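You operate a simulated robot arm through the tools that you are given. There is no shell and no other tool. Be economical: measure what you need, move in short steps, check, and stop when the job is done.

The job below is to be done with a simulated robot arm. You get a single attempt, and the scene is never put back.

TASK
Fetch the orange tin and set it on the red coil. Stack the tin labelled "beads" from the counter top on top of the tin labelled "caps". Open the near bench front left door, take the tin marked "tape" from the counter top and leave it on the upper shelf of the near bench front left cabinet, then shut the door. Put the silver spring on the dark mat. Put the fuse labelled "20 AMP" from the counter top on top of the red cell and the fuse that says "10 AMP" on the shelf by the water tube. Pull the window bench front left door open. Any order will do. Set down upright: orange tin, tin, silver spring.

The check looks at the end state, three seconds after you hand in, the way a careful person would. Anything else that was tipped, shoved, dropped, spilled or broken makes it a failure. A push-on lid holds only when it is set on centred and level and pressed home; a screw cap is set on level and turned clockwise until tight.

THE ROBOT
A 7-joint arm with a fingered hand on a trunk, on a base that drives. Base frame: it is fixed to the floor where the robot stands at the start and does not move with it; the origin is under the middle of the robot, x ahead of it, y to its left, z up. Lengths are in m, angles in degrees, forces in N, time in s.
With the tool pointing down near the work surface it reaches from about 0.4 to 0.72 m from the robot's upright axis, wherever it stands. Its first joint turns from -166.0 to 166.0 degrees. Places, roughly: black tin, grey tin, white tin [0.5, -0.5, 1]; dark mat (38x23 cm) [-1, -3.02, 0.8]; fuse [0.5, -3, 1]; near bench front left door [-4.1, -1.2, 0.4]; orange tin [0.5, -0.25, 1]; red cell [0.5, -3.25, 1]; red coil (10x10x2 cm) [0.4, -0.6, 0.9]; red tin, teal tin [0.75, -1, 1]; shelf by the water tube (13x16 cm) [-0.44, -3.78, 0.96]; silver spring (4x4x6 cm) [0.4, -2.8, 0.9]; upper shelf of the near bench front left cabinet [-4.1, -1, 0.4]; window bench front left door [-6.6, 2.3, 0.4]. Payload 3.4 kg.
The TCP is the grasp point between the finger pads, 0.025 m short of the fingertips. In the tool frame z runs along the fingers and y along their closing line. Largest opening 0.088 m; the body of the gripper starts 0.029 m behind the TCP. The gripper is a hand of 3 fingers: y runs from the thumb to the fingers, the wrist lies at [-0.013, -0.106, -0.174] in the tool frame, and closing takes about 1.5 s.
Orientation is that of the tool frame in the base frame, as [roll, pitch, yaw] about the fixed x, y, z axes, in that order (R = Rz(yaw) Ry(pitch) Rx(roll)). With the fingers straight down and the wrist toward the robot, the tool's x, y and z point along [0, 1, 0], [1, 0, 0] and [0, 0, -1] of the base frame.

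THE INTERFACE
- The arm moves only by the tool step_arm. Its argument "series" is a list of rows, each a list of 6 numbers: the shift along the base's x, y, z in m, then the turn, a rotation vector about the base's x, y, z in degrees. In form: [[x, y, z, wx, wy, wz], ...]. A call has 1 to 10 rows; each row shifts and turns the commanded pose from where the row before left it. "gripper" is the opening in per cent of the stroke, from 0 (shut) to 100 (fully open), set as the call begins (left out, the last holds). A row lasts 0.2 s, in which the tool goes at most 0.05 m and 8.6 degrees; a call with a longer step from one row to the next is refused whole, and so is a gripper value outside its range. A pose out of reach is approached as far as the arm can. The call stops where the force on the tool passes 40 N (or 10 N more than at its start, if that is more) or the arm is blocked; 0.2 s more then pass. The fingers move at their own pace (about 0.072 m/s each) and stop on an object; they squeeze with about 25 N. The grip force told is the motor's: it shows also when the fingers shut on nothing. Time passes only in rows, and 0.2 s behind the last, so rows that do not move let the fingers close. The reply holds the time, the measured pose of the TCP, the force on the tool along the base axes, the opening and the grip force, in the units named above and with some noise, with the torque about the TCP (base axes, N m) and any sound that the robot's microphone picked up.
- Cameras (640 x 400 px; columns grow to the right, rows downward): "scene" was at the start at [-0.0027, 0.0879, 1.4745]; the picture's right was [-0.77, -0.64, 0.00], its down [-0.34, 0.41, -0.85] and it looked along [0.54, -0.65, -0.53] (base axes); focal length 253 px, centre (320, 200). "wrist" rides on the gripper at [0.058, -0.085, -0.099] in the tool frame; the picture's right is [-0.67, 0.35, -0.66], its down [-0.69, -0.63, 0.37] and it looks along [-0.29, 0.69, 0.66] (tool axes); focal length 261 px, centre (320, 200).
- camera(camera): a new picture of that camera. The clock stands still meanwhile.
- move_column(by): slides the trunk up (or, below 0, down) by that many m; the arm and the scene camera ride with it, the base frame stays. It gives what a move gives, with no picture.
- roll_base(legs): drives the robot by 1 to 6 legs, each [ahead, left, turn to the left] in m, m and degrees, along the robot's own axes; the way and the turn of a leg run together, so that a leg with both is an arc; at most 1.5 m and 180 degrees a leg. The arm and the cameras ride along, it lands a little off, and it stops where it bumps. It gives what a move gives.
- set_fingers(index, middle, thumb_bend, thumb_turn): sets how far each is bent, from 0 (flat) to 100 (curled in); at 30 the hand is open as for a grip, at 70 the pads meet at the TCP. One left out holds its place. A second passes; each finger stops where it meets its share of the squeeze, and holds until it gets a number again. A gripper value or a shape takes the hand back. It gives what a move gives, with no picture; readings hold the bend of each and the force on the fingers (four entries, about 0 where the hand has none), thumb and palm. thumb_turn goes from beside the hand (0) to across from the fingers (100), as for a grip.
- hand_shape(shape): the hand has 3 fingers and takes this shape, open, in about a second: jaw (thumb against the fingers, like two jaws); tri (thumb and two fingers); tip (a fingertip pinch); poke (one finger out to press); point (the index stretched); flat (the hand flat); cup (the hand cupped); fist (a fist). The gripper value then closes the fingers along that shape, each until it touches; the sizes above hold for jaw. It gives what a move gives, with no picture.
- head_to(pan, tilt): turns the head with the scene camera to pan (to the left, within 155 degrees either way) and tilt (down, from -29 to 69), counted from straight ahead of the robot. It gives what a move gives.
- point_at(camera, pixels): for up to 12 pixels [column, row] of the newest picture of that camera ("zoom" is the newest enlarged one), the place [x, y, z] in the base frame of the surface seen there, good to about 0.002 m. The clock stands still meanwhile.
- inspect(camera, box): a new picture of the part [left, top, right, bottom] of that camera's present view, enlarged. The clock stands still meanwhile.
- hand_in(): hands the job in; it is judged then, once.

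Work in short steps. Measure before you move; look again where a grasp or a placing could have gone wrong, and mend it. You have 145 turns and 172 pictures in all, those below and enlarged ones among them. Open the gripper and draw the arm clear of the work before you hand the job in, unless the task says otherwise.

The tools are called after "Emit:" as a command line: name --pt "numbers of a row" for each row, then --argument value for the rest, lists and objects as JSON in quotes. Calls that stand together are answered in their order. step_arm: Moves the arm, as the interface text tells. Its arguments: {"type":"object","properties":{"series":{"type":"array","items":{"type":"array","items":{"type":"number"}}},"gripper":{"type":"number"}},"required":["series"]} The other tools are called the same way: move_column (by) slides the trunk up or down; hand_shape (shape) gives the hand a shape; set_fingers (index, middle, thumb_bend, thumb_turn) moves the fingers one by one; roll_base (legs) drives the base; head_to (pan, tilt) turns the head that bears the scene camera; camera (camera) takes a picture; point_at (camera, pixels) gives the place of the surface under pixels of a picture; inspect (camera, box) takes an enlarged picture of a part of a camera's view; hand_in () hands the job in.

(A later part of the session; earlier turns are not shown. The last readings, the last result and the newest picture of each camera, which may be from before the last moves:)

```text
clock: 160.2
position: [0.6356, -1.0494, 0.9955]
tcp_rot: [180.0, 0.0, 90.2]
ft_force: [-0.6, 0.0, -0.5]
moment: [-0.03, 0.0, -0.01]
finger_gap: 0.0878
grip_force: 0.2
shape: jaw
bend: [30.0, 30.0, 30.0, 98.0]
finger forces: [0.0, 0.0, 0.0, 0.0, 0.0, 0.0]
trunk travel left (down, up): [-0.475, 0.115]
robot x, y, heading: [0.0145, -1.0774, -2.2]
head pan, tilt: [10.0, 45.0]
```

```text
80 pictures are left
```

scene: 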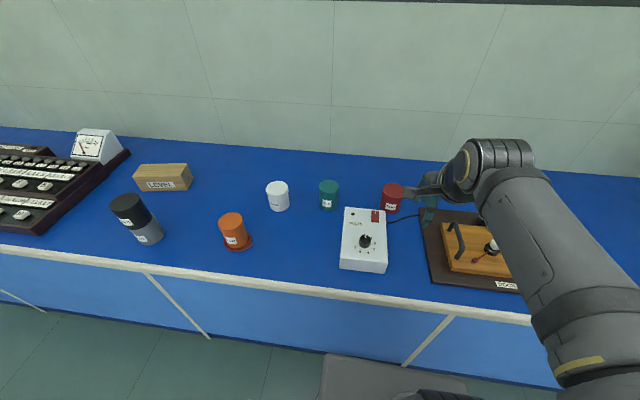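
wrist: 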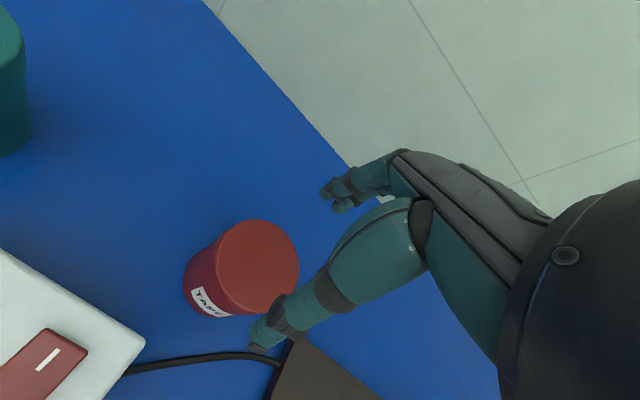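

Centred. Descend to 0.908, close, lift to 1.1.

Emit:
step_arm --pt "0.001 0 -0.04 0 0 0" --pt "0 0 -0.03 0 0 0" --pt "0 0 -0.0165 0 0 0" --pt "0 0 0 0 0 0"

Emit:
step_arm --pt "0 0 0 0 0 0" --pt "0 0 0 0 0 0" --pt "0 0 0 0 0 0" --pt "0 0 0 0 0 0" --pt "0 0 0 0 0 0" --pt "0 0 0 0 0 0" --pt "0 0 0 0 0 0" --gripper 0

Emit:
step_arm --pt "0 0 0.02 0 0 0" --pt "0 0 0.04 0 0 0" --pt "0 0 0.045 0 0 0" --pt "0 0 0.045 0 0 0" --pt "0 0 0.045 0 0 0" --pt "-0.04 0 0.01 0 0 0" --pt "-0.048 0 0 0 0 0" --pt "-0.048 0 0 0 0 0" --pt "-0.048 0 0 0 0 0" --pt "-0.048 0 0 0 0 0"

Emit:
camera --camera "wrist"

Emit:
head_to --pan 150 --tilt 25

Emit:
camera --camera "scene"

```text
clock: 161.2
position: [0.6376, -1.0506, 0.9102]
tcp_rot: [179.9, 0.0, 90.0]
ft_force: [2.3, 2.3, 7.3]
moment: [0.04, -0.07, 0.02]
finger_gap: 0.0878
grip_force: 0.1
shape: jaw
bend: [28.0, 30.0, 30.0, 98.0]
finger forces: [5.9, 0.1, 0.1, 0.1, 1.5, 0.0]
trunk travel left (down, up): [-0.475, 0.115]
robot x, y, heading: [0.0166, -1.079, -1.5]
head pan, tilt: [10.0, 45.0]
```

```text
clock: 162.8
position: [0.6365, -1.0496, 0.91]
tcp_rot: [-180.0, 0.1, 90.1]
ft_force: [1.8, 0.3, 8.4]
moment: [-0.05, -0.51, 0.04]
finger_gap: 0.063
grip_force: 25.8
shape: jaw
bend: [28.0, 38.0, 55.0, 99.0]
finger forces: [21.6, 12.9, 0.1, 0.0, 29.4, 0.0]
trunk travel left (down, up): [-0.475, 0.115]
robot x, y, heading: [0.0122, -1.0754, -1.8]
head pan, tilt: [10.0, 45.0]
```

```text
clock: 165.0
position: [0.4063, -1.0474, 1.1142]
tcp_rot: [179.9, -0.1, 90.1]
ft_force: [0.2, -0.1, -1.2]
moment: [-0.02, 0.01, -0.01]
finger_gap: 0.0621
grip_force: 24.8
shape: jaw
bend: [29.0, 39.0, 55.0, 99.0]
finger forces: [16.8, 11.9, 0.1, 0.1, 28.2, 0.0]
trunk travel left (down, up): [-0.475, 0.115]
robot x, y, heading: [0.0144, -1.0736, -2.0]
head pan, tilt: [10.0, 45.0]
```

```text
79 pictures are left
```

wrist: 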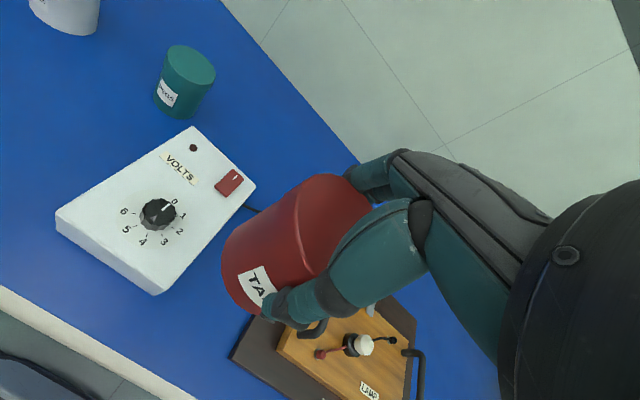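

```text
clock: 167.3
position: [0.4061, -1.0481, 1.1136]
tcp_rot: [180.0, -0.1, 90.1]
ft_force: [-0.1, -0.7, -1.9]
moment: [0.01, 0.05, -0.01]
finger_gap: 0.0622
grip_force: 25.2
shape: jaw
bend: [29.0, 39.0, 55.0, 99.0]
finger forces: [16.8, 12.1, 0.0, 0.1, 28.1, 0.0]
trunk travel left (down, up): [-0.475, 0.115]
robot x, y, heading: [0.02, -1.0727, -1.9]
head pan, tilt: [150.0, 25.0]
```

```text
78 pictures are left
```

scene: 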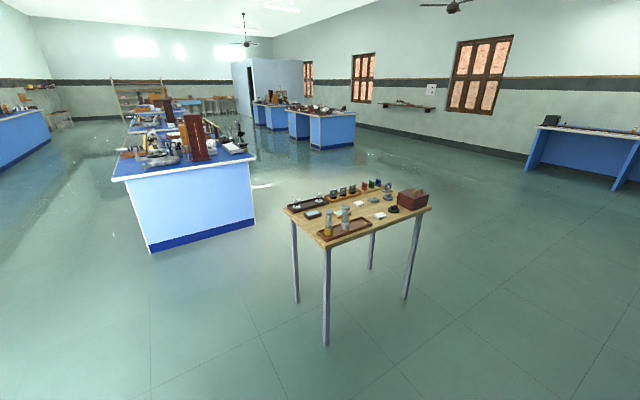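

I locate the near bench (left island) and the wooden table for route planning.

Emit:
point_at --camera "scene" --pixels '[[115, 182], [254, 158], [150, 250], [255, 222], [200, 210], [327, 340], [297, 300], [405, 295], [370, 265], [330, 245], [125, 155], [340, 130]]'

Emit:
head_to --pan -155 --tilt 15

Emit:
camera --camera "scene"

```text
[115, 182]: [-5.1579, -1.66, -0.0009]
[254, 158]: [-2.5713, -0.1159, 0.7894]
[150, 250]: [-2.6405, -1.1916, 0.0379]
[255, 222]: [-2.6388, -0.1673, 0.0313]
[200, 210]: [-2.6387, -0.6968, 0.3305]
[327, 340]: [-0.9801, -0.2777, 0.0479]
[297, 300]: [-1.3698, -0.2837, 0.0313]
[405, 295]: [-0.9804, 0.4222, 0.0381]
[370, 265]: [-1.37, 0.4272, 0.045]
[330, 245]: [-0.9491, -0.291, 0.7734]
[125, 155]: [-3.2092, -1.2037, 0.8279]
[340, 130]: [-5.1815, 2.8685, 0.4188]
```

```text
clock: 171.4
position: [0.4068, -1.0479, 1.1147]
tcp_rot: [179.9, -0.1, 90.0]
ft_force: [0.4, 0.2, -1.8]
moment: [-0.01, 0.01, -0.02]
finger_gap: 0.0621
grip_force: 25.2
shape: jaw
bend: [29.0, 39.0, 55.0, 99.0]
finger forces: [16.7, 12.0, 0.0, 0.0, 28.3, 0.0]
trunk travel left (down, up): [-0.475, 0.115]
robot x, y, heading: [0.0131, -1.0755, -1.8]
head pan, tilt: [-154.7, 15.0]
```

```text
77 pictures are left
```

scene: 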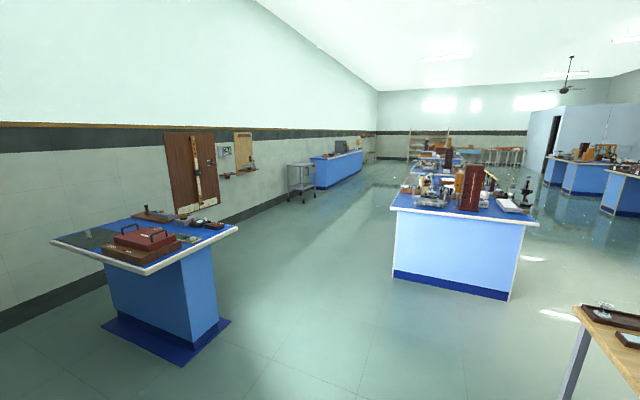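

Near bench front is the y ≈ −1.2 face. Check mat-table's near corner, then drive along y ≈ −1.8.

Emit:
point_at --camera "scene" --pixels '[[236, 230], [230, 320], [145, 272], [395, 275], [500, 295], [392, 208], [575, 390]]'

Emit:
roll_base --legs '[[-0.28, 0, 0], [0, 0, 90], [0, 0, 92], [0, 0.7, 0]]'

```text
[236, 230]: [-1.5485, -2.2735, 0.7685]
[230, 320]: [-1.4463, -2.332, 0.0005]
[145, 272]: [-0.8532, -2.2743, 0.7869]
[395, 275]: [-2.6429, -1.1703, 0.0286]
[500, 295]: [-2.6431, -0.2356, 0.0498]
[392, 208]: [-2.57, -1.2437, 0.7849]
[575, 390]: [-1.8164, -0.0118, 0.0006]
```

```text
clock: 184.6
position: [-0.6375, -1.8182, 1.1148]
tcp_rot: [-180.0, 0.1, -86.9]
ft_force: [0.7, 1.0, -2.4]
moment: [0.03, 0.04, 0.01]
finger_gap: 0.0617
grip_force: 25.2
shape: jaw
bend: [29.0, 40.0, 55.0, 99.0]
finger forces: [15.5, 11.6, 0.1, 0.1, 26.3, 0.0]
trunk travel left (down, up): [-0.475, 0.115]
robot x, y, heading: [-0.2508, -1.7726, -178.7]
head pan, tilt: [-154.7, 15.0]
```

Corridor is y −2.27…−1.24 and I'm at −1.77. Straighten and drive to x ≈ −4.0, looking ahead-right.

Emit:
roll_base --legs '[[0, 0, -1.3], [1.4, 0, 0], [1.3, 0, 0]]'

Emit:
head_to --pan -50 --tilt 25

Emit:
camera --camera "scene"

```text
clock: 198.2
position: [-3.3588, -1.8072, 1.113]
tcp_rot: [180.0, 0.0, -88.0]
ft_force: [0.4, 0.2, -1.6]
moment: [0.0, 0.02, 0.02]
finger_gap: 0.0621
grip_force: 25.5
shape: jaw
bend: [29.0, 40.0, 55.0, 99.0]
finger forces: [15.5, 11.6, 0.0, 0.0, 26.3, 0.0]
trunk travel left (down, up): [-0.475, 0.115]
robot x, y, heading: [-2.9702, -1.7665, -180.1]
head pan, tilt: [-154.7, 15.0]
```

```text
clock: 200.0
position: [-3.3574, -1.8072, 1.1134]
tcp_rot: [180.0, -0.1, -88.0]
ft_force: [-0.4, -0.4, -2.1]
moment: [0.0, -0.02, 0.03]
finger_gap: 0.0618
grip_force: 24.6
shape: jaw
bend: [29.0, 40.0, 55.0, 99.0]
finger forces: [15.6, 11.6, 0.1, 0.0, 26.3, 0.0]
trunk travel left (down, up): [-0.475, 0.115]
robot x, y, heading: [-2.9669, -1.7669, -179.8]
head pan, tilt: [-50.0, 25.0]
```

```text
76 pictures are left
```

scene: 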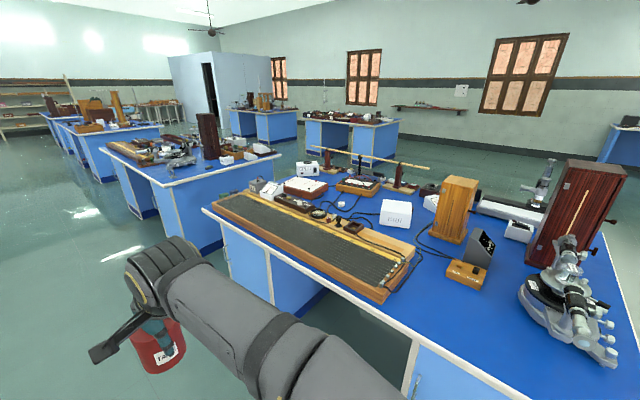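

Drive ahead 0.9, turn right 90° to face the bench front.

Emit:
roll_base --legs '[[0.95, 0, 0], [0, 0, -90]]'

Emit:
head_to --pan 0 --tilt 45

Emit:
camera --camera "scene"

Emit:
camera --camera "wrist"

```text
clock: 208.8
position: [-3.9725, -1.3857, 1.1138]
tcp_rot: [180.0, 0.0, -176.9]
ft_force: [0.6, -0.3, -2.3]
moment: [-0.02, 0.01, -0.03]
finger_gap: 0.0616
grip_force: 24.7
shape: jaw
bend: [29.0, 40.0, 55.0, 99.0]
finger forces: [14.9, 11.4, 0.1, 0.0, 25.5, 0.1]
trunk travel left (down, up): [-0.475, 0.115]
robot x, y, heading: [-3.9248, -1.7745, 91.1]
head pan, tilt: [-50.0, 25.0]
```

```text
clock: 210.0
position: [-3.9727, -1.3853, 1.1143]
tcp_rot: [-180.0, 0.0, -176.9]
ft_force: [0.3, -0.3, -1.5]
moment: [0.02, 0.02, 0.0]
finger_gap: 0.0616
grip_force: 25.3
shape: jaw
bend: [29.0, 40.0, 55.0, 99.0]
finger forces: [14.9, 11.4, 0.1, 0.0, 25.6, 0.0]
trunk travel left (down, up): [-0.475, 0.115]
robot x, y, heading: [-3.9262, -1.7724, 91.1]
head pan, tilt: [0.0, 45.0]
```

```text
75 pictures are left
```

scene: 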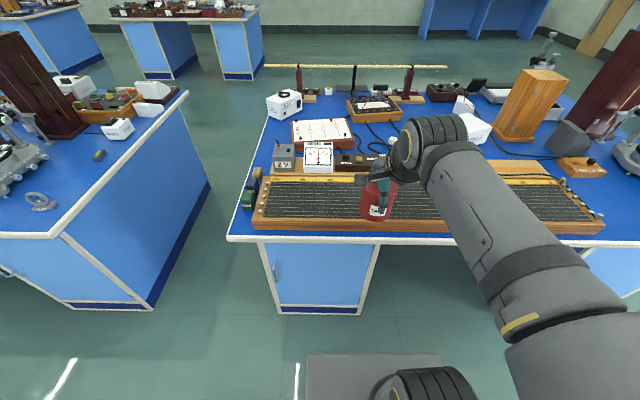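

```text
74 pictures are left
```

wrist: 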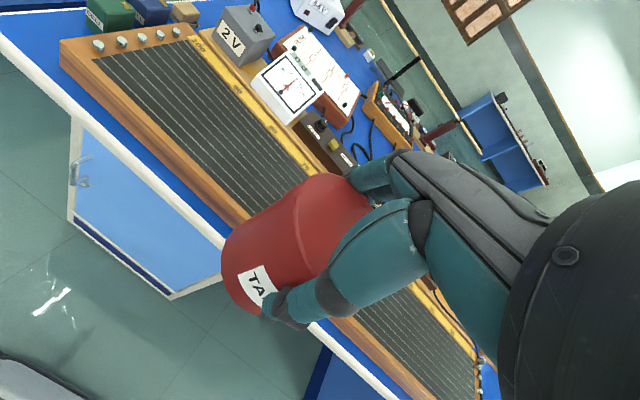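

I measure the free strip in front of the long board, door edges and the handle.

Emit:
point_at --camera "scene" --pixels '[[240, 237], [250, 237], [260, 227], [260, 219], [330, 234], [330, 240], [275, 270], [282, 312], [358, 313], [372, 250], [265, 250], [320, 280]]'

Emit:
inspect --camera "scene" --box '[220, 160, 390, 320]'

```text
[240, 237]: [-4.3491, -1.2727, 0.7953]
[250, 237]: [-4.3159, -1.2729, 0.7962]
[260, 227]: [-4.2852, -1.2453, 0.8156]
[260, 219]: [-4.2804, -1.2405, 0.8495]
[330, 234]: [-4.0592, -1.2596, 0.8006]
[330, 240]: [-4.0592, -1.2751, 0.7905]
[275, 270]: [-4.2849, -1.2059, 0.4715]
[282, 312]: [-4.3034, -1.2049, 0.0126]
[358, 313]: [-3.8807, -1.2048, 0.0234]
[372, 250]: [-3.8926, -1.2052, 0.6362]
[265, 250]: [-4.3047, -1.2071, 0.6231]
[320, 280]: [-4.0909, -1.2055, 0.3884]
```

```text
2.50 times, centred on (305, 240) of scene
```

zoom: 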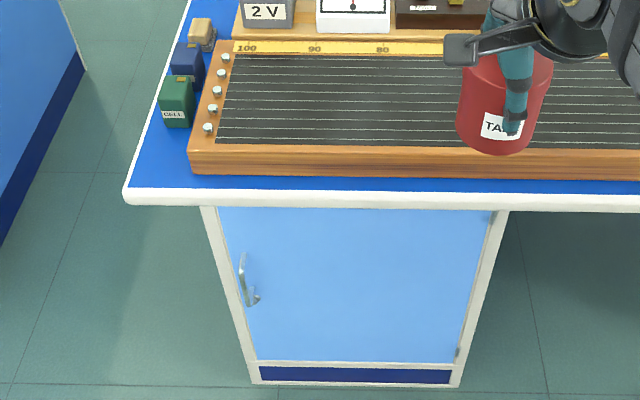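

The strip is too narrow (2.5 cm). The neighbour bench on the left has a free end; I measure it.

Emit:
head_to --pan 35 --tilt 40

Emit:
camera --camera "scene"

```text
clock: 211.0
position: [-3.9728, -1.3845, 1.1152]
tcp_rot: [-180.0, -0.1, -176.9]
ft_force: [0.8, 0.0, -1.0]
moment: [0.0, 0.01, -0.02]
finger_gap: 0.0615
grip_force: 25.0
shape: jaw
bend: [29.0, 40.0, 55.0, 99.0]
finger forces: [15.0, 11.5, 0.0, 0.1, 25.5, 0.1]
trunk travel left (down, up): [-0.475, 0.115]
robot x, y, heading: [-3.9225, -1.7742, 91.2]
head pan, tilt: [35.0, 40.0]
```

```text
72 pictures are left
```

scene: 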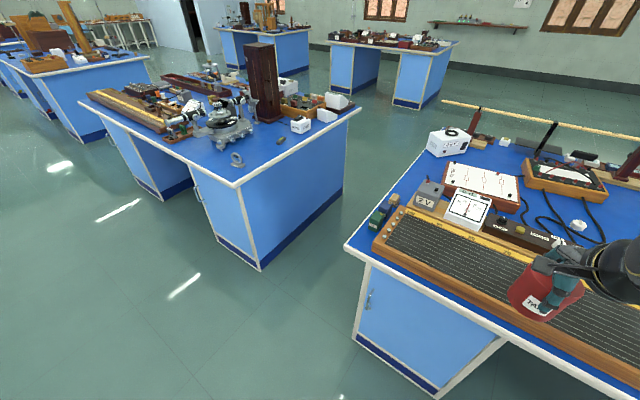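

Emit:
point_at --camera "scene" --pixels '[[236, 185], [238, 158], [260, 160], [290, 155], [300, 125], [359, 108], [215, 168], [222, 143], [280, 140], [250, 145], [262, 265]]'

Emit:
inspect --camera "scene" --box '[160, 70, 370, 200]'

```text
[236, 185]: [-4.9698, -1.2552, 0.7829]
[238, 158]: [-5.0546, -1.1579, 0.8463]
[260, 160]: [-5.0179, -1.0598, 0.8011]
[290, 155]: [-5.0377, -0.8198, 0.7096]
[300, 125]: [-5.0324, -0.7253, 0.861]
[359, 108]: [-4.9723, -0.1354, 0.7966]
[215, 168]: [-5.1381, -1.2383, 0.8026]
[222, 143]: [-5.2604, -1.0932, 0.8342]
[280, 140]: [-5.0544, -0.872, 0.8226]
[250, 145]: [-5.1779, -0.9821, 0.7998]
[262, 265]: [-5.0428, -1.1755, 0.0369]
```

```text
3.05 times, centred on (265, 135) of scene
```

zoom: 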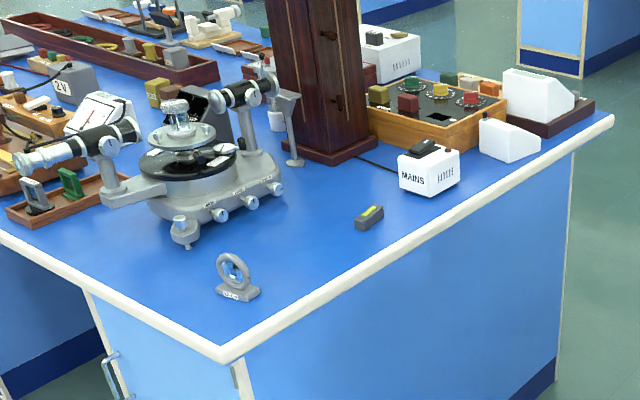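

Bench 2's front edge is y −1.26, top 0.80; free spot about (−5.17,−1.20) between the stand (−5.055,−1.158) and the spectrometer. I sidestep left 1.2 m and look.

Emit:
roll_base --legs '[[0, 1.22, -1.2]]'

Emit:
head_to --pan 25 --tilt 48

Emit:
camera --camera "scene"

Emit:
camera --camera "wrist"

```text
clock: 217.2
position: [-5.1908, -1.4005, 1.1142]
tcp_rot: [179.9, -0.1, -177.8]
ft_force: [0.6, 0.5, -0.8]
moment: [-0.02, 0.01, 0.02]
finger_gap: 0.0615
grip_force: 24.7
shape: jaw
bend: [29.0, 40.0, 55.0, 99.0]
finger forces: [15.0, 11.4, 0.0, 0.1, 25.6, 0.0]
trunk travel left (down, up): [-0.475, 0.115]
robot x, y, heading: [-5.1522, -1.7911, 90.1]
head pan, tilt: [35.0, 40.0]
```

```text
clock: 217.9
position: [-5.1931, -1.3994, 1.1136]
tcp_rot: [179.9, 0.0, -177.9]
ft_force: [0.3, 1.3, -1.7]
moment: [-0.03, -0.01, -0.01]
finger_gap: 0.0616
grip_force: 24.9
shape: jaw
bend: [29.0, 40.0, 55.0, 99.0]
finger forces: [15.1, 11.4, 0.0, 0.0, 25.4, 0.0]
trunk travel left (down, up): [-0.475, 0.115]
robot x, y, heading: [-5.15, -1.7862, 90.1]
head pan, tilt: [25.0, 48.0]
```

```text
70 pictures are left
```

scene: 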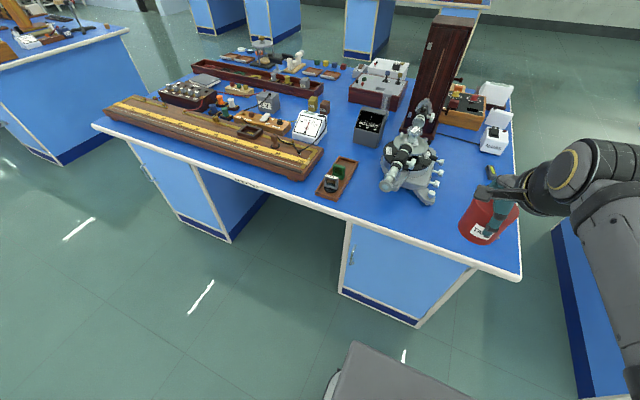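

```text
69 pictures are left
```

wrist: 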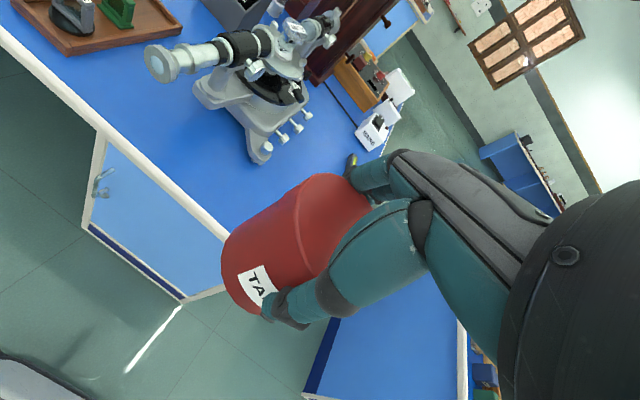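

Measure spectrometer's nearest parts and the strip in front.

Emit:
point_at --camera "scene" --pixels '[[432, 203], [384, 190], [442, 175], [430, 240], [450, 215], [410, 225], [380, 215], [470, 195]]'

Emit:
point_at --camera "wrist" --pixels '[[260, 160], [200, 100], [160, 62], [240, 190], [200, 195], [225, 225], [295, 125]]'

```text
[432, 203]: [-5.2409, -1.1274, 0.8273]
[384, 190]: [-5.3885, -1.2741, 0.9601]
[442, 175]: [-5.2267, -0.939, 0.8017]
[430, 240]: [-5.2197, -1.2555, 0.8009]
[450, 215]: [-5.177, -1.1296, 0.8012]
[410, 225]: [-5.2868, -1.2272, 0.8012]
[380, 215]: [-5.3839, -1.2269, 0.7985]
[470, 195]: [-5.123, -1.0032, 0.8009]
```

```text
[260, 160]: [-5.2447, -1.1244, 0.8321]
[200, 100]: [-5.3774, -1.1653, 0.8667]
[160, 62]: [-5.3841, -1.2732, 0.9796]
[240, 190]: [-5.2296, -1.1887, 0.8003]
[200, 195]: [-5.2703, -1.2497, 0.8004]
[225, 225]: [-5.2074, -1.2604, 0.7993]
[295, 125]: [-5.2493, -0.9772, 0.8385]
```

Place the tin at (−5.155,−1.21): move over, lower to ~1 cm above.

Emit:
step_arm --pt "0.0095 0.0473 0 0 0 0" --pt "0.0095 0.0473 0 0 0 0" --pt "0.0095 0.0473 0 0 0 0" --pt "0.0095 0.0473 0 0 0 -2" --pt "0 0 -0.045 0 0 0" --pt "0 0 -0.045 0 0 0" --pt "0 0 -0.045 0 0 0" --pt "0 0 -0.045 0 0 0" --pt "0 0 -0.045 0 0 0" --pt "0 0 -0.017 0 0 0"

Emit:
step_arm --pt "0 0 -0.004 0 0 0" --pt "0 0 -0.003 0 0 0" --pt "0 0 -0.001 0 0 0" --pt "0 0 0 0 0 0"

Emit:
camera --camera "wrist"

```text
clock: 220.1
position: [-5.1548, -1.2105, 0.8704]
tcp_rot: [179.9, -0.1, -179.8]
ft_force: [0.1, -1.0, -0.8]
moment: [0.01, -0.02, -0.01]
finger_gap: 0.0613
grip_force: 24.8
shape: jaw
bend: [29.0, 40.0, 55.0, 99.0]
finger forces: [14.6, 11.3, 0.1, 0.1, 25.1, 0.0]
trunk travel left (down, up): [-0.475, 0.115]
robot x, y, heading: [-5.1489, -1.7927, 90.2]
head pan, tilt: [25.0, 48.0]
```

```text
clock: 221.1
position: [-5.1556, -1.2096, 0.8644]
tcp_rot: [179.9, 0.0, -179.8]
ft_force: [0.4, 0.4, -0.9]
moment: [-0.02, -0.02, 0.0]
finger_gap: 0.0612
grip_force: 25.3
shape: jaw
bend: [29.0, 40.0, 55.0, 99.0]
finger forces: [14.5, 11.3, 0.0, 0.0, 25.0, 0.0]
trunk travel left (down, up): [-0.475, 0.115]
robot x, y, heading: [-5.1482, -1.7913, 90.4]
head pan, tilt: [25.0, 48.0]
```

```text
68 pictures are left
```

wrist: 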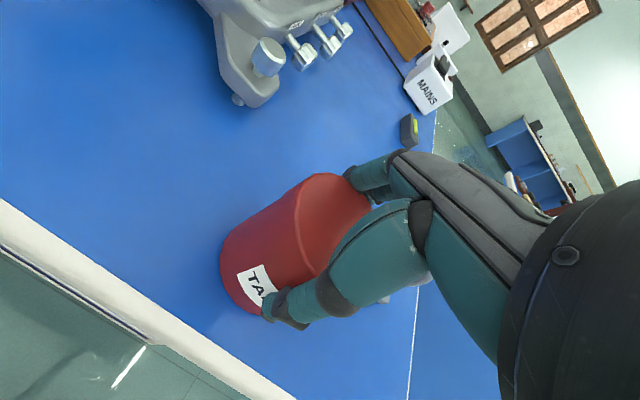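

Continue lowering to contact.

Emit:
step_arm --pt "0 0 -0.001 0 0 0" --pt "0 0 -0.001 0 0 0" --pt "0 0 0 0 0 0"

Emit:
step_arm --pt "0 0 -0.001 0 0 0" --pt "0 0 -0.001 0 0 0" --pt "0 0 0 0 0 0"

Emit:
step_arm --pt "0 0 -0.001 0 0 0" --pt "0 0 0 0 0 0"

```text
clock: 221.9
position: [-5.1543, -1.2102, 0.8619]
tcp_rot: [-180.0, 0.0, -179.8]
ft_force: [0.3, 0.0, -1.8]
moment: [0.01, 0.02, 0.0]
finger_gap: 0.061
grip_force: 24.2
shape: jaw
bend: [29.0, 40.0, 55.0, 99.0]
finger forces: [14.6, 11.2, 0.0, 0.1, 25.0, 0.0]
trunk travel left (down, up): [-0.475, 0.115]
robot x, y, heading: [-5.1488, -1.7896, 90.4]
head pan, tilt: [25.0, 48.0]
```

```text
clock: 222.7
position: [-5.1546, -1.211, 0.8611]
tcp_rot: [180.0, 0.0, -179.9]
ft_force: [0.4, -0.3, 1.3]
moment: [0.07, -0.05, -0.03]
finger_gap: 0.0614
grip_force: 25.0
shape: jaw
bend: [29.0, 40.0, 55.0, 99.0]
finger forces: [14.7, 11.4, 0.0, 0.0, 25.2, 0.0]
trunk travel left (down, up): [-0.475, 0.115]
robot x, y, heading: [-5.1524, -1.7915, 90.0]
head pan, tilt: [25.0, 48.0]
```

```text
clock: 223.3
position: [-5.1543, -1.2103, 0.8605]
tcp_rot: [179.8, -0.1, -179.8]
ft_force: [-1.4, -1.3, 6.4]
moment: [0.13, -0.1, 0.02]
finger_gap: 0.0614
grip_force: 25.2
shape: jaw
bend: [29.0, 40.0, 55.0, 99.0]
finger forces: [14.7, 11.3, 0.0, 0.0, 26.0, 0.1]
trunk travel left (down, up): [-0.475, 0.115]
robot x, y, heading: [-5.1531, -1.7887, 90.2]
head pan, tilt: [25.0, 48.0]
```

Contact. Release, rise, retract toward the robot.

Emit:
step_arm --pt "0 0 0 0 0 0" --pt "0 0 0 0 0 0" --pt "0 0 0 0 0 0" --pt "0 0 0 0 0 0" --pt "0 0 0 0 0 0" --gripper 100

Emit:
step_arm --pt "0 0 0.01 0 0 0" --pt "0 0 0.03 0 0 0" --pt "0 0 0.045 0 0 0" --pt "0 0 0.045 0 0 0" --pt "0 -0.045 0 0 0 0" --pt "0 -0.045 0 0 0 0" --pt "0 -0.045 0 0 0 0" --pt "0 -0.045 0 0 0 0"

Emit:
camera --camera "wrist"

```text
clock: 224.5
position: [-5.1556, -1.2111, 0.8593]
tcp_rot: [180.0, 0.0, -179.7]
ft_force: [-1.4, 0.1, 2.5]
moment: [0.03, -0.01, -0.02]
finger_gap: 0.0879
grip_force: 0.0
shape: jaw
bend: [29.0, 30.0, 29.0, 97.0]
finger forces: [2.2, 0.0, 0.1, 0.0, 2.1, 0.0]
trunk travel left (down, up): [-0.475, 0.115]
robot x, y, heading: [-5.1503, -1.7879, 90.4]
head pan, tilt: [25.0, 48.0]
```

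```text
clock: 226.3
position: [-5.1551, -1.3913, 0.9903]
tcp_rot: [180.0, 0.0, -179.8]
ft_force: [0.0, -0.5, -0.9]
moment: [0.03, 0.02, 0.04]
finger_gap: 0.0882
grip_force: 0.1
shape: jaw
bend: [30.0, 30.0, 30.0, 97.0]
finger forces: [0.1, 0.0, 0.0, 0.1, 0.0, 0.0]
trunk travel left (down, up): [-0.475, 0.115]
robot x, y, heading: [-5.1504, -1.7906, 90.2]
head pan, tilt: [25.0, 48.0]
```

```text
67 pictures are left
```

wrist: 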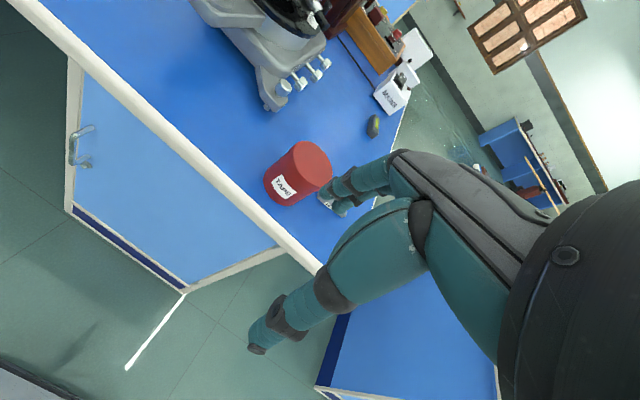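

Tin stands safely. Now the near-bench door: drive right 0.8 m, and turn the hand to point horizontally at the bench (fingers +x, thumb −x) in free air.

Emit:
roll_base --legs '[[-0.05, -0.8, 0]]'

Emit:
step_arm --pt "0 0 0 4.619 4.619 -4.619" --pt "0 0 0 4.619 4.619 -4.619" --pt "0 0 0 4.619 4.619 -4.619" --pt "0 0 0 4.619 4.619 -4.619" --pt "0 0 0 4.619 4.619 -4.619" --pt "0 0 0 4.619 4.619 -4.619" --pt "0 0 0 4.619 4.619 -4.619" --pt "0 0 0 4.619 4.619 -4.619"

Emit:
step_arm --pt "0 0 0 4.619 4.619 -4.619" --pt "0 0 0 4.619 4.619 -4.619" --pt "0 0 0 4.619 4.619 -4.619" --pt "0 0 0 4.619 4.619 -4.619" --pt "0 0 0 4.619 4.619 -4.619" --pt "0 0 0 4.619 4.619 -4.619" --pt "0 0 0 4.619 4.619 -4.619" --pt "0 0 0 0 0 0"

Emit:
head_to --pan -10 --tilt 50

Emit:
camera --camera "scene"

```text
clock: 230.6
position: [-4.3484, -1.4451, 0.9887]
tcp_rot: [179.9, 0.0, 179.2]
ft_force: [-1.4, 0.1, -0.5]
moment: [0.06, 0.03, 0.02]
finger_gap: 0.0878
grip_force: 0.0
shape: jaw
bend: [30.0, 30.0, 30.0, 97.0]
finger forces: [0.0, 0.0, 0.0, 0.1, 0.0, 0.0]
trunk travel left (down, up): [-0.475, 0.115]
robot x, y, heading: [-4.3547, -1.8447, 89.1]
head pan, tilt: [25.0, 48.0]
```

```text
clock: 232.4
position: [-4.3443, -1.3765, 1.0299]
tcp_rot: [152.8, -45.3, 151.0]
ft_force: [-0.3, 0.3, -0.9]
moment: [0.01, -0.01, 0.01]
finger_gap: 0.088
grip_force: 0.0
shape: jaw
bend: [30.0, 30.0, 30.0, 97.0]
finger forces: [0.1, 0.0, 0.1, 0.0, 0.0, 0.1]
out of reach, approached as far as the arm can: row 3, 4, 5, 6, 7, 8
trunk travel left (down, up): [-0.475, 0.115]
robot x, y, heading: [-4.3536, -1.8436, 89.0]
head pan, tilt: [25.0, 48.0]
```

```text
clock: 234.2
position: [-4.3459, -1.3643, 1.0331]
tcp_rot: [-84.5, -89.1, -5.7]
ft_force: [-0.3, -0.2, -0.3]
moment: [0.03, 0.03, 0.0]
finger_gap: 0.0878
grip_force: 0.1
shape: jaw
bend: [30.0, 30.0, 30.0, 97.0]
finger forces: [0.0, 0.1, 0.0, 0.0, 0.1, 0.0]
out of reach, approached as far as the arm can: row 1, 2
trunk travel left (down, up): [-0.475, 0.115]
robot x, y, heading: [-4.3524, -1.8417, 89.5]
head pan, tilt: [25.0, 48.0]
```

```text
clock: 235.2
position: [-4.3456, -1.3635, 1.0327]
tcp_rot: [-87.9, -89.1, -2.2]
ft_force: [0.2, 0.1, 0.2]
moment: [0.0, 0.01, -0.01]
finger_gap: 0.0877
grip_force: 0.1
shape: jaw
bend: [30.0, 30.0, 30.0, 97.0]
finger forces: [0.1, 0.0, 0.0, 0.1, 0.1, 0.0]
trunk travel left (down, up): [-0.475, 0.115]
robot x, y, heading: [-4.3564, -1.8411, 89.0]
head pan, tilt: [-10.0, 50.0]
```

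```text
66 pictures are left
```

scene: 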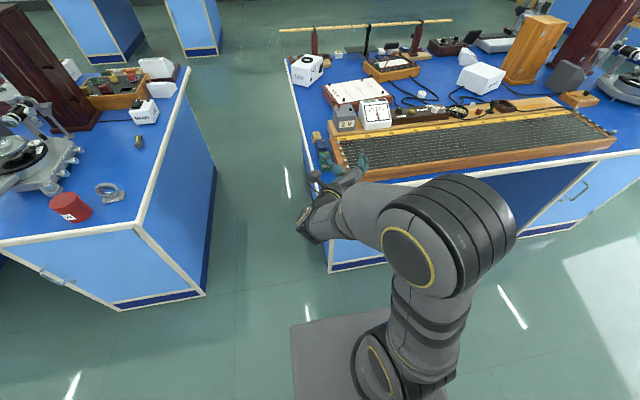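

Horizontal pose reached at (−4.346,−1.364,1.033), clear of the bench edge (y −1.275). Lower the trunk 0.46 and look at the handle.

Emit:
move_column --by -0.46

Emit:
camera --camera "wrist"

Emit:
camera --camera "scene"

```text
refused: -0.46 is not a number from -0.4 to 0.4
```

```text
65 pictures are left
```

wrist: 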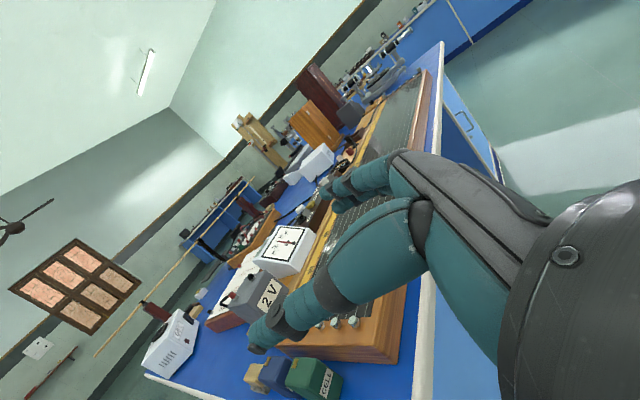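

```text
64 pictures are left
```

scene: 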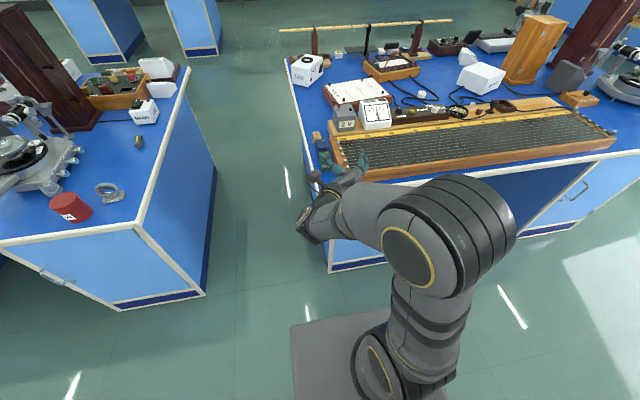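

Limit is 0.4 per call; lower in two slides (0.4 + 0.06), then look.

Emit:
move_column --by -0.4

Emit:
move_column --by -0.06

Emit:
camera --camera "wrist"

Emit:
camera --camera "scene"

```text
clock: 239.0
position: [-4.3451, -1.3633, 0.6325]
tcp_rot: [-94.5, -89.1, 4.5]
ft_force: [-0.7, -0.6, -1.1]
moment: [-0.02, 0.01, 0.03]
finger_gap: 0.0879
grip_force: 0.1
shape: jaw
bend: [30.0, 30.0, 30.0, 97.0]
finger forces: [0.0, 0.0, 0.0, 0.0, 0.0, 0.0]
trunk travel left (down, up): [-0.075, 0.515]
robot x, y, heading: [-4.349, -1.8424, 89.3]
head pan, tilt: [-10.0, 50.0]
```

```text
clock: 240.0
position: [-4.3454, -1.3633, 0.5722]
tcp_rot: [-89.6, -89.1, -0.5]
ft_force: [0.5, 0.7, 0.1]
moment: [0.0, 0.0, -0.03]
finger_gap: 0.0877
grip_force: 0.0
shape: jaw
bend: [30.0, 30.0, 30.0, 97.0]
finger forces: [0.1, 0.0, 0.1, 0.1, 0.0, 0.0]
trunk travel left (down, up): [-0.015, 0.575]
robot x, y, heading: [-4.3488, -1.843, 89.4]
head pan, tilt: [-10.0, 50.0]
```

```text
63 pictures are left
```

wrist: 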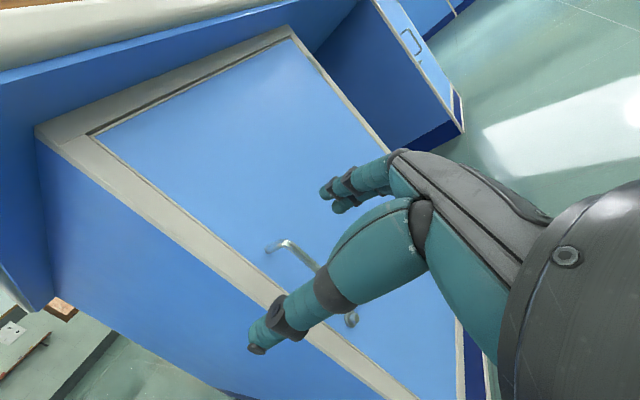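

```text
62 pictures are left
```

scene: 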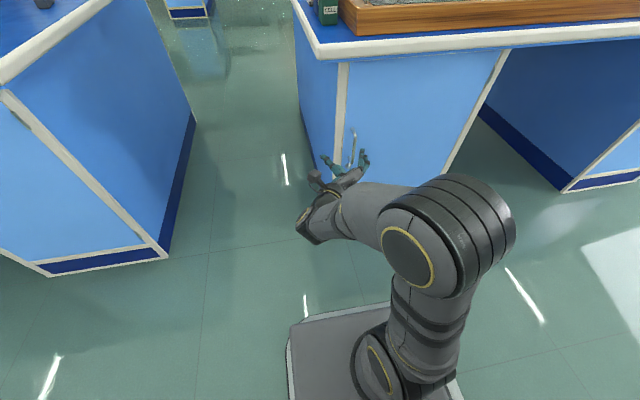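

Measure the handle (wrist (270,247)…(352,322)).

Emit:
point_at --camera "wrist" --pixels '[[290, 243], [300, 250], [310, 262], [272, 248], [352, 322], [240, 220], [90, 135], [150, 190], [290, 38]]'

Emit:
inspect --camera "wrist" --box '[240, 220, 380, 340]'

```text
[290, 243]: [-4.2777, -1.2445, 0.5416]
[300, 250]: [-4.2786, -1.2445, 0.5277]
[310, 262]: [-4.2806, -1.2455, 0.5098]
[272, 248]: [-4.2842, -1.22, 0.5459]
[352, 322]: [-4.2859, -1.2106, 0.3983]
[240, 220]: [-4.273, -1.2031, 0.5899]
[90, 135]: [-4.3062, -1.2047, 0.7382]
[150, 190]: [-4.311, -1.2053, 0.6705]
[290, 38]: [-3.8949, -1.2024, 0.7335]
```

```text
3.33 times, centred on (310, 280) of wrist
```

zoom: 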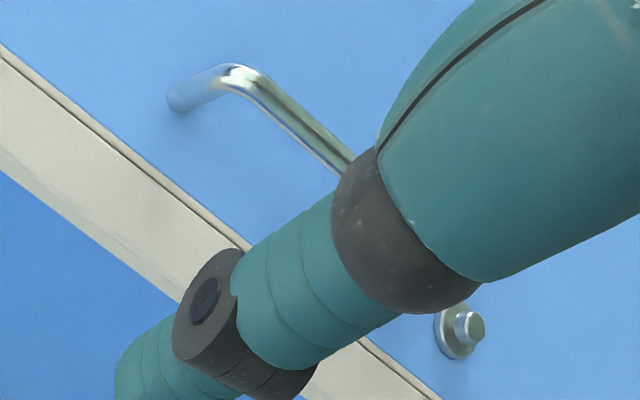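

Bar at x −4.28, y −1.246, z 0.42–0.545. Align at z 0.49, then advance to y −1.25.

Emit:
step_arm --pt "0.02 0 -0.03 0 0 0" --pt "0.023 0 -0.03 0 0 0" --pt "0.0225 0 -0.022 0 0 0" --pt "0 0.03 0 0 0 0" --pt "0 0.03 0 0 0 0" --pt "0 0.03 0 0 0 0" --pt "0 0.023 0 0 0 0" --pt "0 0 0 0 0 0"

Emit:
camera --camera "wrist"

```text
clock: 241.8
position: [-4.2825, -1.2506, 0.4913]
tcp_rot: [-94.3, -89.2, 4.2]
ft_force: [-0.6, 0.2, 0.5]
moment: [0.0, 0.01, -0.02]
finger_gap: 0.088
grip_force: 0.1
shape: jaw
bend: [30.0, 30.0, 30.0, 97.0]
finger forces: [0.0, 0.1, 0.0, 0.0, 0.0, 0.1]
trunk travel left (down, up): [-0.015, 0.575]
robot x, y, heading: [-4.3495, -1.845, 89.3]
head pan, tilt: [-10.0, 50.0]
```

```text
60 pictures are left
```

wrist: 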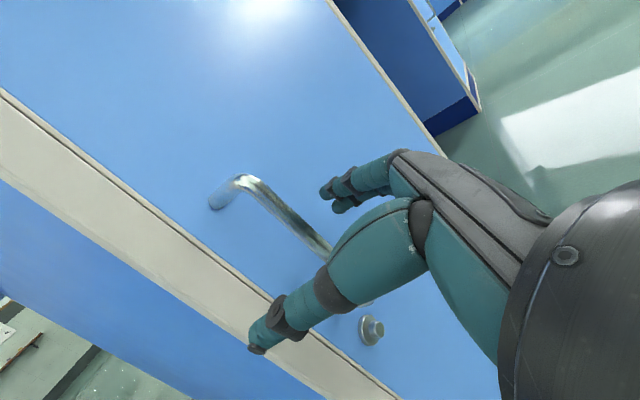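

Bar passes between thumb and fingers. Close on it.

Emit:
step_arm --pt "0 0 0 0 0 0" --pt "0 0 0 0 0 0" --pt "0 0 0 0 0 0" --pt "0 0 0 0 0 0" --pt "0 0 0 0 0 0" --pt "0 0 0 0 0 0" --pt "0 0 0 0 0 0" --pt "0 0 0 0 0 0" --gripper 0

Emit:
step_arm --pt "0 -0.01 0 0 0 1.5" --pt "0 -0.015 0 0 0 2" --pt "0.001 -0.02 0 0 0 3" --pt "0 0 0 0 0 0"

Emit:
camera --camera "wrist"

```text
clock: 243.6
position: [-4.2827, -1.2508, 0.4902]
tcp_rot: [-90.9, -89.1, 1.0]
ft_force: [-4.5, 1.8, 0.2]
moment: [0.04, 0.04, 0.03]
finger_gap: 0.0027
grip_force: 25.2
shape: jaw
bend: [72.0, 71.0, 73.0, 100.0]
finger forces: [11.8, 4.1, 0.0, 0.0, 20.4, 0.0]
trunk travel left (down, up): [-0.015, 0.575]
robot x, y, heading: [-4.3508, -1.8439, 89.2]
head pan, tilt: [-10.0, 50.0]
```

```text
clock: 244.6
position: [-4.2774, -1.296, 0.4899]
tcp_rot: [-90.1, -89.1, 6.6]
ft_force: [7.0, 1.4, 2.0]
moment: [0.04, 0.02, -0.06]
finger_gap: 0.0026
grip_force: 24.6
shape: jaw
bend: [72.0, 71.0, 74.0, 100.0]
finger forces: [16.5, 5.5, 0.1, 0.0, 16.1, 0.0]
trunk travel left (down, up): [-0.015, 0.575]
robot x, y, heading: [-4.3486, -1.8431, 89.3]
head pan, tilt: [-10.0, 50.0]
```

```text
59 pictures are left
```

wrist: 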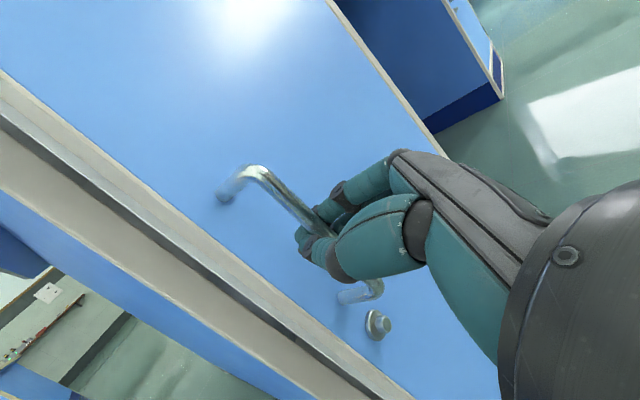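

Door is opening along its arc (hinge ≈ (−3.885,−1.205)). Follow the arc 20° more.

Emit:
step_arm --pt "0.01 -0.034 0 0 0 5" --pt "0.012 -0.033 0 0 0 5" --pt "0.015 -0.032 0 0 0 5" --pt "0.018 -0.03 0 0 0 5" --pt "0 0 0 0 0 0"

Emit:
camera --camera "scene"

```text
clock: 245.6
position: [-4.2285, -1.3855, 0.4822]
tcp_rot: [-74.8, -89.1, 11.0]
ft_force: [-22.0, -11.4, 7.7]
moment: [0.04, 0.0, 0.12]
finger_gap: 0.0045
grip_force: 25.0
shape: jaw
bend: [73.0, 72.0, 71.0, 99.0]
finger forces: [0.0, 0.0, 0.0, 0.1, 17.4, 0.0]
out of reach, approached as far as the arm can: row 3, 4
trunk travel left (down, up): [-0.015, 0.575]
robot x, y, heading: [-4.3561, -1.846, 89.2]
head pan, tilt: [-10.0, 50.0]
stopped in row 4: the force on the tool passed its limit at 44 N (the readings are from after the stop); the commanded pose is now the measured one
```

```text
58 pictures are left
```

scene: 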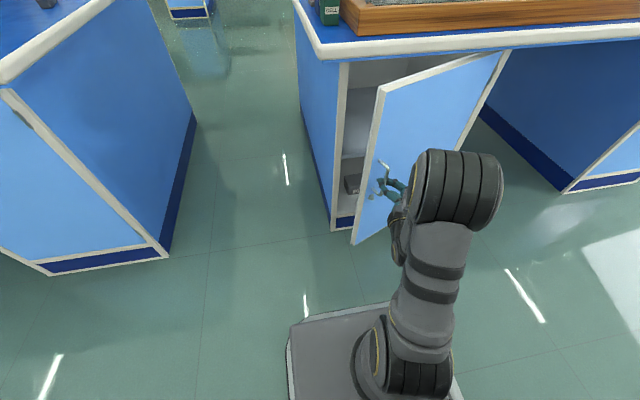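

Door is ~28° open. Release, back off along the hand's axis.

Emit:
step_arm --pt "0 0 0 0 0 0" --pt "0 0 0 0 0 0" --pt "0 0 0 0 0 0" --pt "0 0 0 0 0 0" --pt "0 0 0 0 0 0" --pt "0.006 -0.02 0 0 0 0" --pt "0.01 -0.03 0 0 0 0" --pt "0.01 -0.03 0 0 0 0" --gripper 100

Emit:
camera --camera "wrist"

```text
clock: 247.4
position: [-4.1693, -1.4325, 0.4666]
tcp_rot: [-85.5, -89.1, 20.8]
ft_force: [0.0, -0.3, -0.2]
moment: [-0.01, -0.02, -0.01]
finger_gap: 0.0877
grip_force: 0.0
shape: jaw
bend: [30.0, 30.0, 30.0, 98.0]
finger forces: [0.0, 0.0, 0.0, 0.1, 0.0, 0.0]
out of reach, approached as far as the arm can: row 6, 7, 8
trunk travel left (down, up): [-0.015, 0.575]
robot x, y, heading: [-4.3513, -1.8431, 89.3]
head pan, tilt: [-10.0, 50.0]
```

```text
57 pictures are left
```

wrist: 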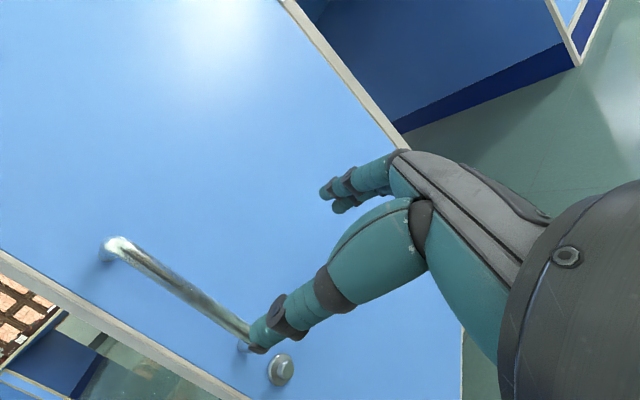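

Bar now lies left of the hand. I back the base off 0.2 m, sidestep left 0.2 m and re-look.

Emit:
roll_base --legs '[[-0.15, 0, 0], [0, 0.22, 0]]'

Emit:
camera --camera "scene"

Emit:
camera --camera "wrist"

```text
clock: 250.0
position: [-4.3916, -1.5781, 0.467]
tcp_rot: [-78.6, -89.1, 14.1]
ft_force: [0.3, 1.1, 0.1]
moment: [0.02, 0.0, 0.0]
finger_gap: 0.0874
grip_force: 0.0
shape: jaw
bend: [30.0, 30.0, 30.0, 98.0]
finger forces: [0.0, 0.0, 0.1, 0.0, 0.0, 0.0]
trunk travel left (down, up): [-0.015, 0.575]
robot x, y, heading: [-4.5739, -1.9874, 89.5]
head pan, tilt: [-10.0, 50.0]
```

```text
56 pictures are left
```

scene: 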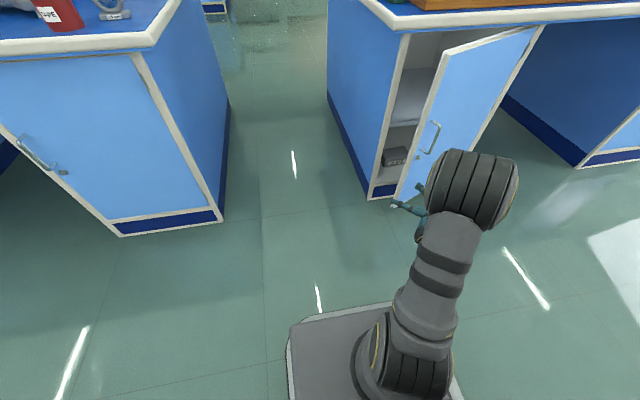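

```text
55 pictures are left
```

wrist: 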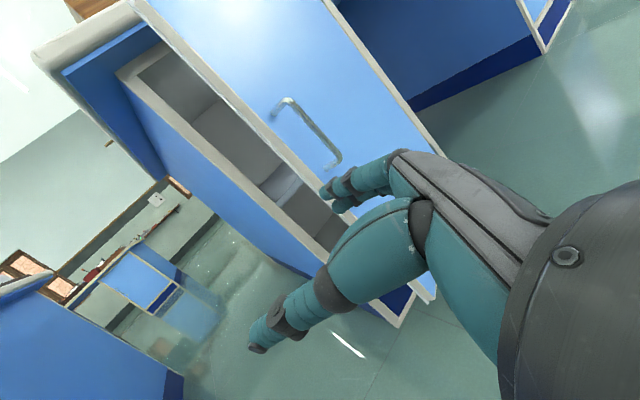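

Measure door free edge, shelf and cabinet interior.

Emit:
point_at --camera "scene" --pixels '[[420, 115], [440, 60], [400, 193], [407, 105], [410, 75], [395, 155], [400, 118], [430, 130], [413, 130]]'

Emit:
point_at --camera "wrist" --pixels '[[245, 125], [315, 205], [215, 120], [170, 80], [240, 150], [285, 185], [310, 215]]'

Emit:
inspect --camera "scene" --box '[360, 20, 460, 210]'

```text
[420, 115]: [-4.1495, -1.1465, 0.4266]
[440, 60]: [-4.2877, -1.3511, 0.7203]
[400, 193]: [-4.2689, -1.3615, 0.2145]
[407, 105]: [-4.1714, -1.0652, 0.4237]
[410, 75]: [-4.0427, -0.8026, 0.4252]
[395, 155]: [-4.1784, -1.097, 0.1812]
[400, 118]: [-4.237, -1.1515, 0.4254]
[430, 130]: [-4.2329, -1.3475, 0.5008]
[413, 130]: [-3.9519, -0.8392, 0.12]
```

```text
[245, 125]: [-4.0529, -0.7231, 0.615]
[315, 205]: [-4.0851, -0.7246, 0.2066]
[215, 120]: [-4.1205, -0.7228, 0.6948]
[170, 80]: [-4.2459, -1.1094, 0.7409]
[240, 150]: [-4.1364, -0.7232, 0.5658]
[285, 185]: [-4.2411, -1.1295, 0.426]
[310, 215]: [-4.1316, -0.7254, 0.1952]
```

```text
2.11 times, centred on (410, 115) of scene
```

zoom: 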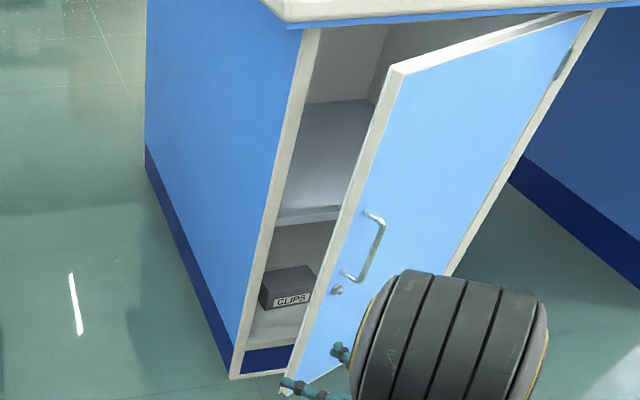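

Upper shelf top z 0.426 (y −1.155…−0.72), ceiling 0.74; door edge at (−4.28,−1.355), ~21° open. I bring the base right 0.15, then put the shut hand, pointing +y, just left of the door edge.

Emit:
roll_base --legs '[[0.03, -0.15, 0.5]]'

Emit:
step_arm --pt "-0.04 0 0.01 0 0 -6.25" --pt "-0.04 0 0.01 0 0 -6.25" --pt "-0.04 0 0 0 0 -6.25" --pt "-0.01 0 0 0 0 -6.25" --pt "0 0 0 0 0 0" --gripper 0

Emit:
camera --camera "scene"

```text
clock: 251.4
position: [-4.2465, -1.5492, 0.4666]
tcp_rot: [-84.5, -89.1, 20.6]
ft_force: [-0.1, -0.8, 0.4]
moment: [0.04, 0.0, -0.01]
finger_gap: 0.0878
grip_force: 0.0
shape: jaw
bend: [30.0, 30.0, 30.0, 98.0]
finger forces: [0.0, 0.1, 0.1, 0.0, 0.0, 0.0]
trunk travel left (down, up): [-0.015, 0.575]
robot x, y, heading: [-4.4231, -1.9575, 90.2]
head pan, tilt: [-10.0, 50.0]
```

```text
clock: 252.6
position: [-4.3528, -1.4997, 0.4639]
tcp_rot: [-82.7, -89.1, -6.2]
ft_force: [0.5, 0.1, 0.4]
moment: [-0.01, 0.0, 0.04]
finger_gap: 0.0
grip_force: 25.4
shape: jaw
bend: [70.0, 70.0, 35.0, 100.0]
finger forces: [0.0, 0.1, 0.0, 0.1, 0.0, 0.0]
out of reach, approached as far as the arm can: row 1, 2
trunk travel left (down, up): [-0.015, 0.575]
robot x, y, heading: [-4.4228, -1.9583, 89.7]
head pan, tilt: [-10.0, 50.0]
```

```text
53 pictures are left
```

scene: 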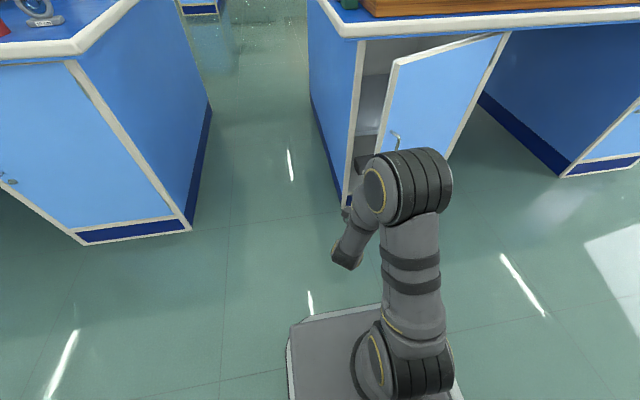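

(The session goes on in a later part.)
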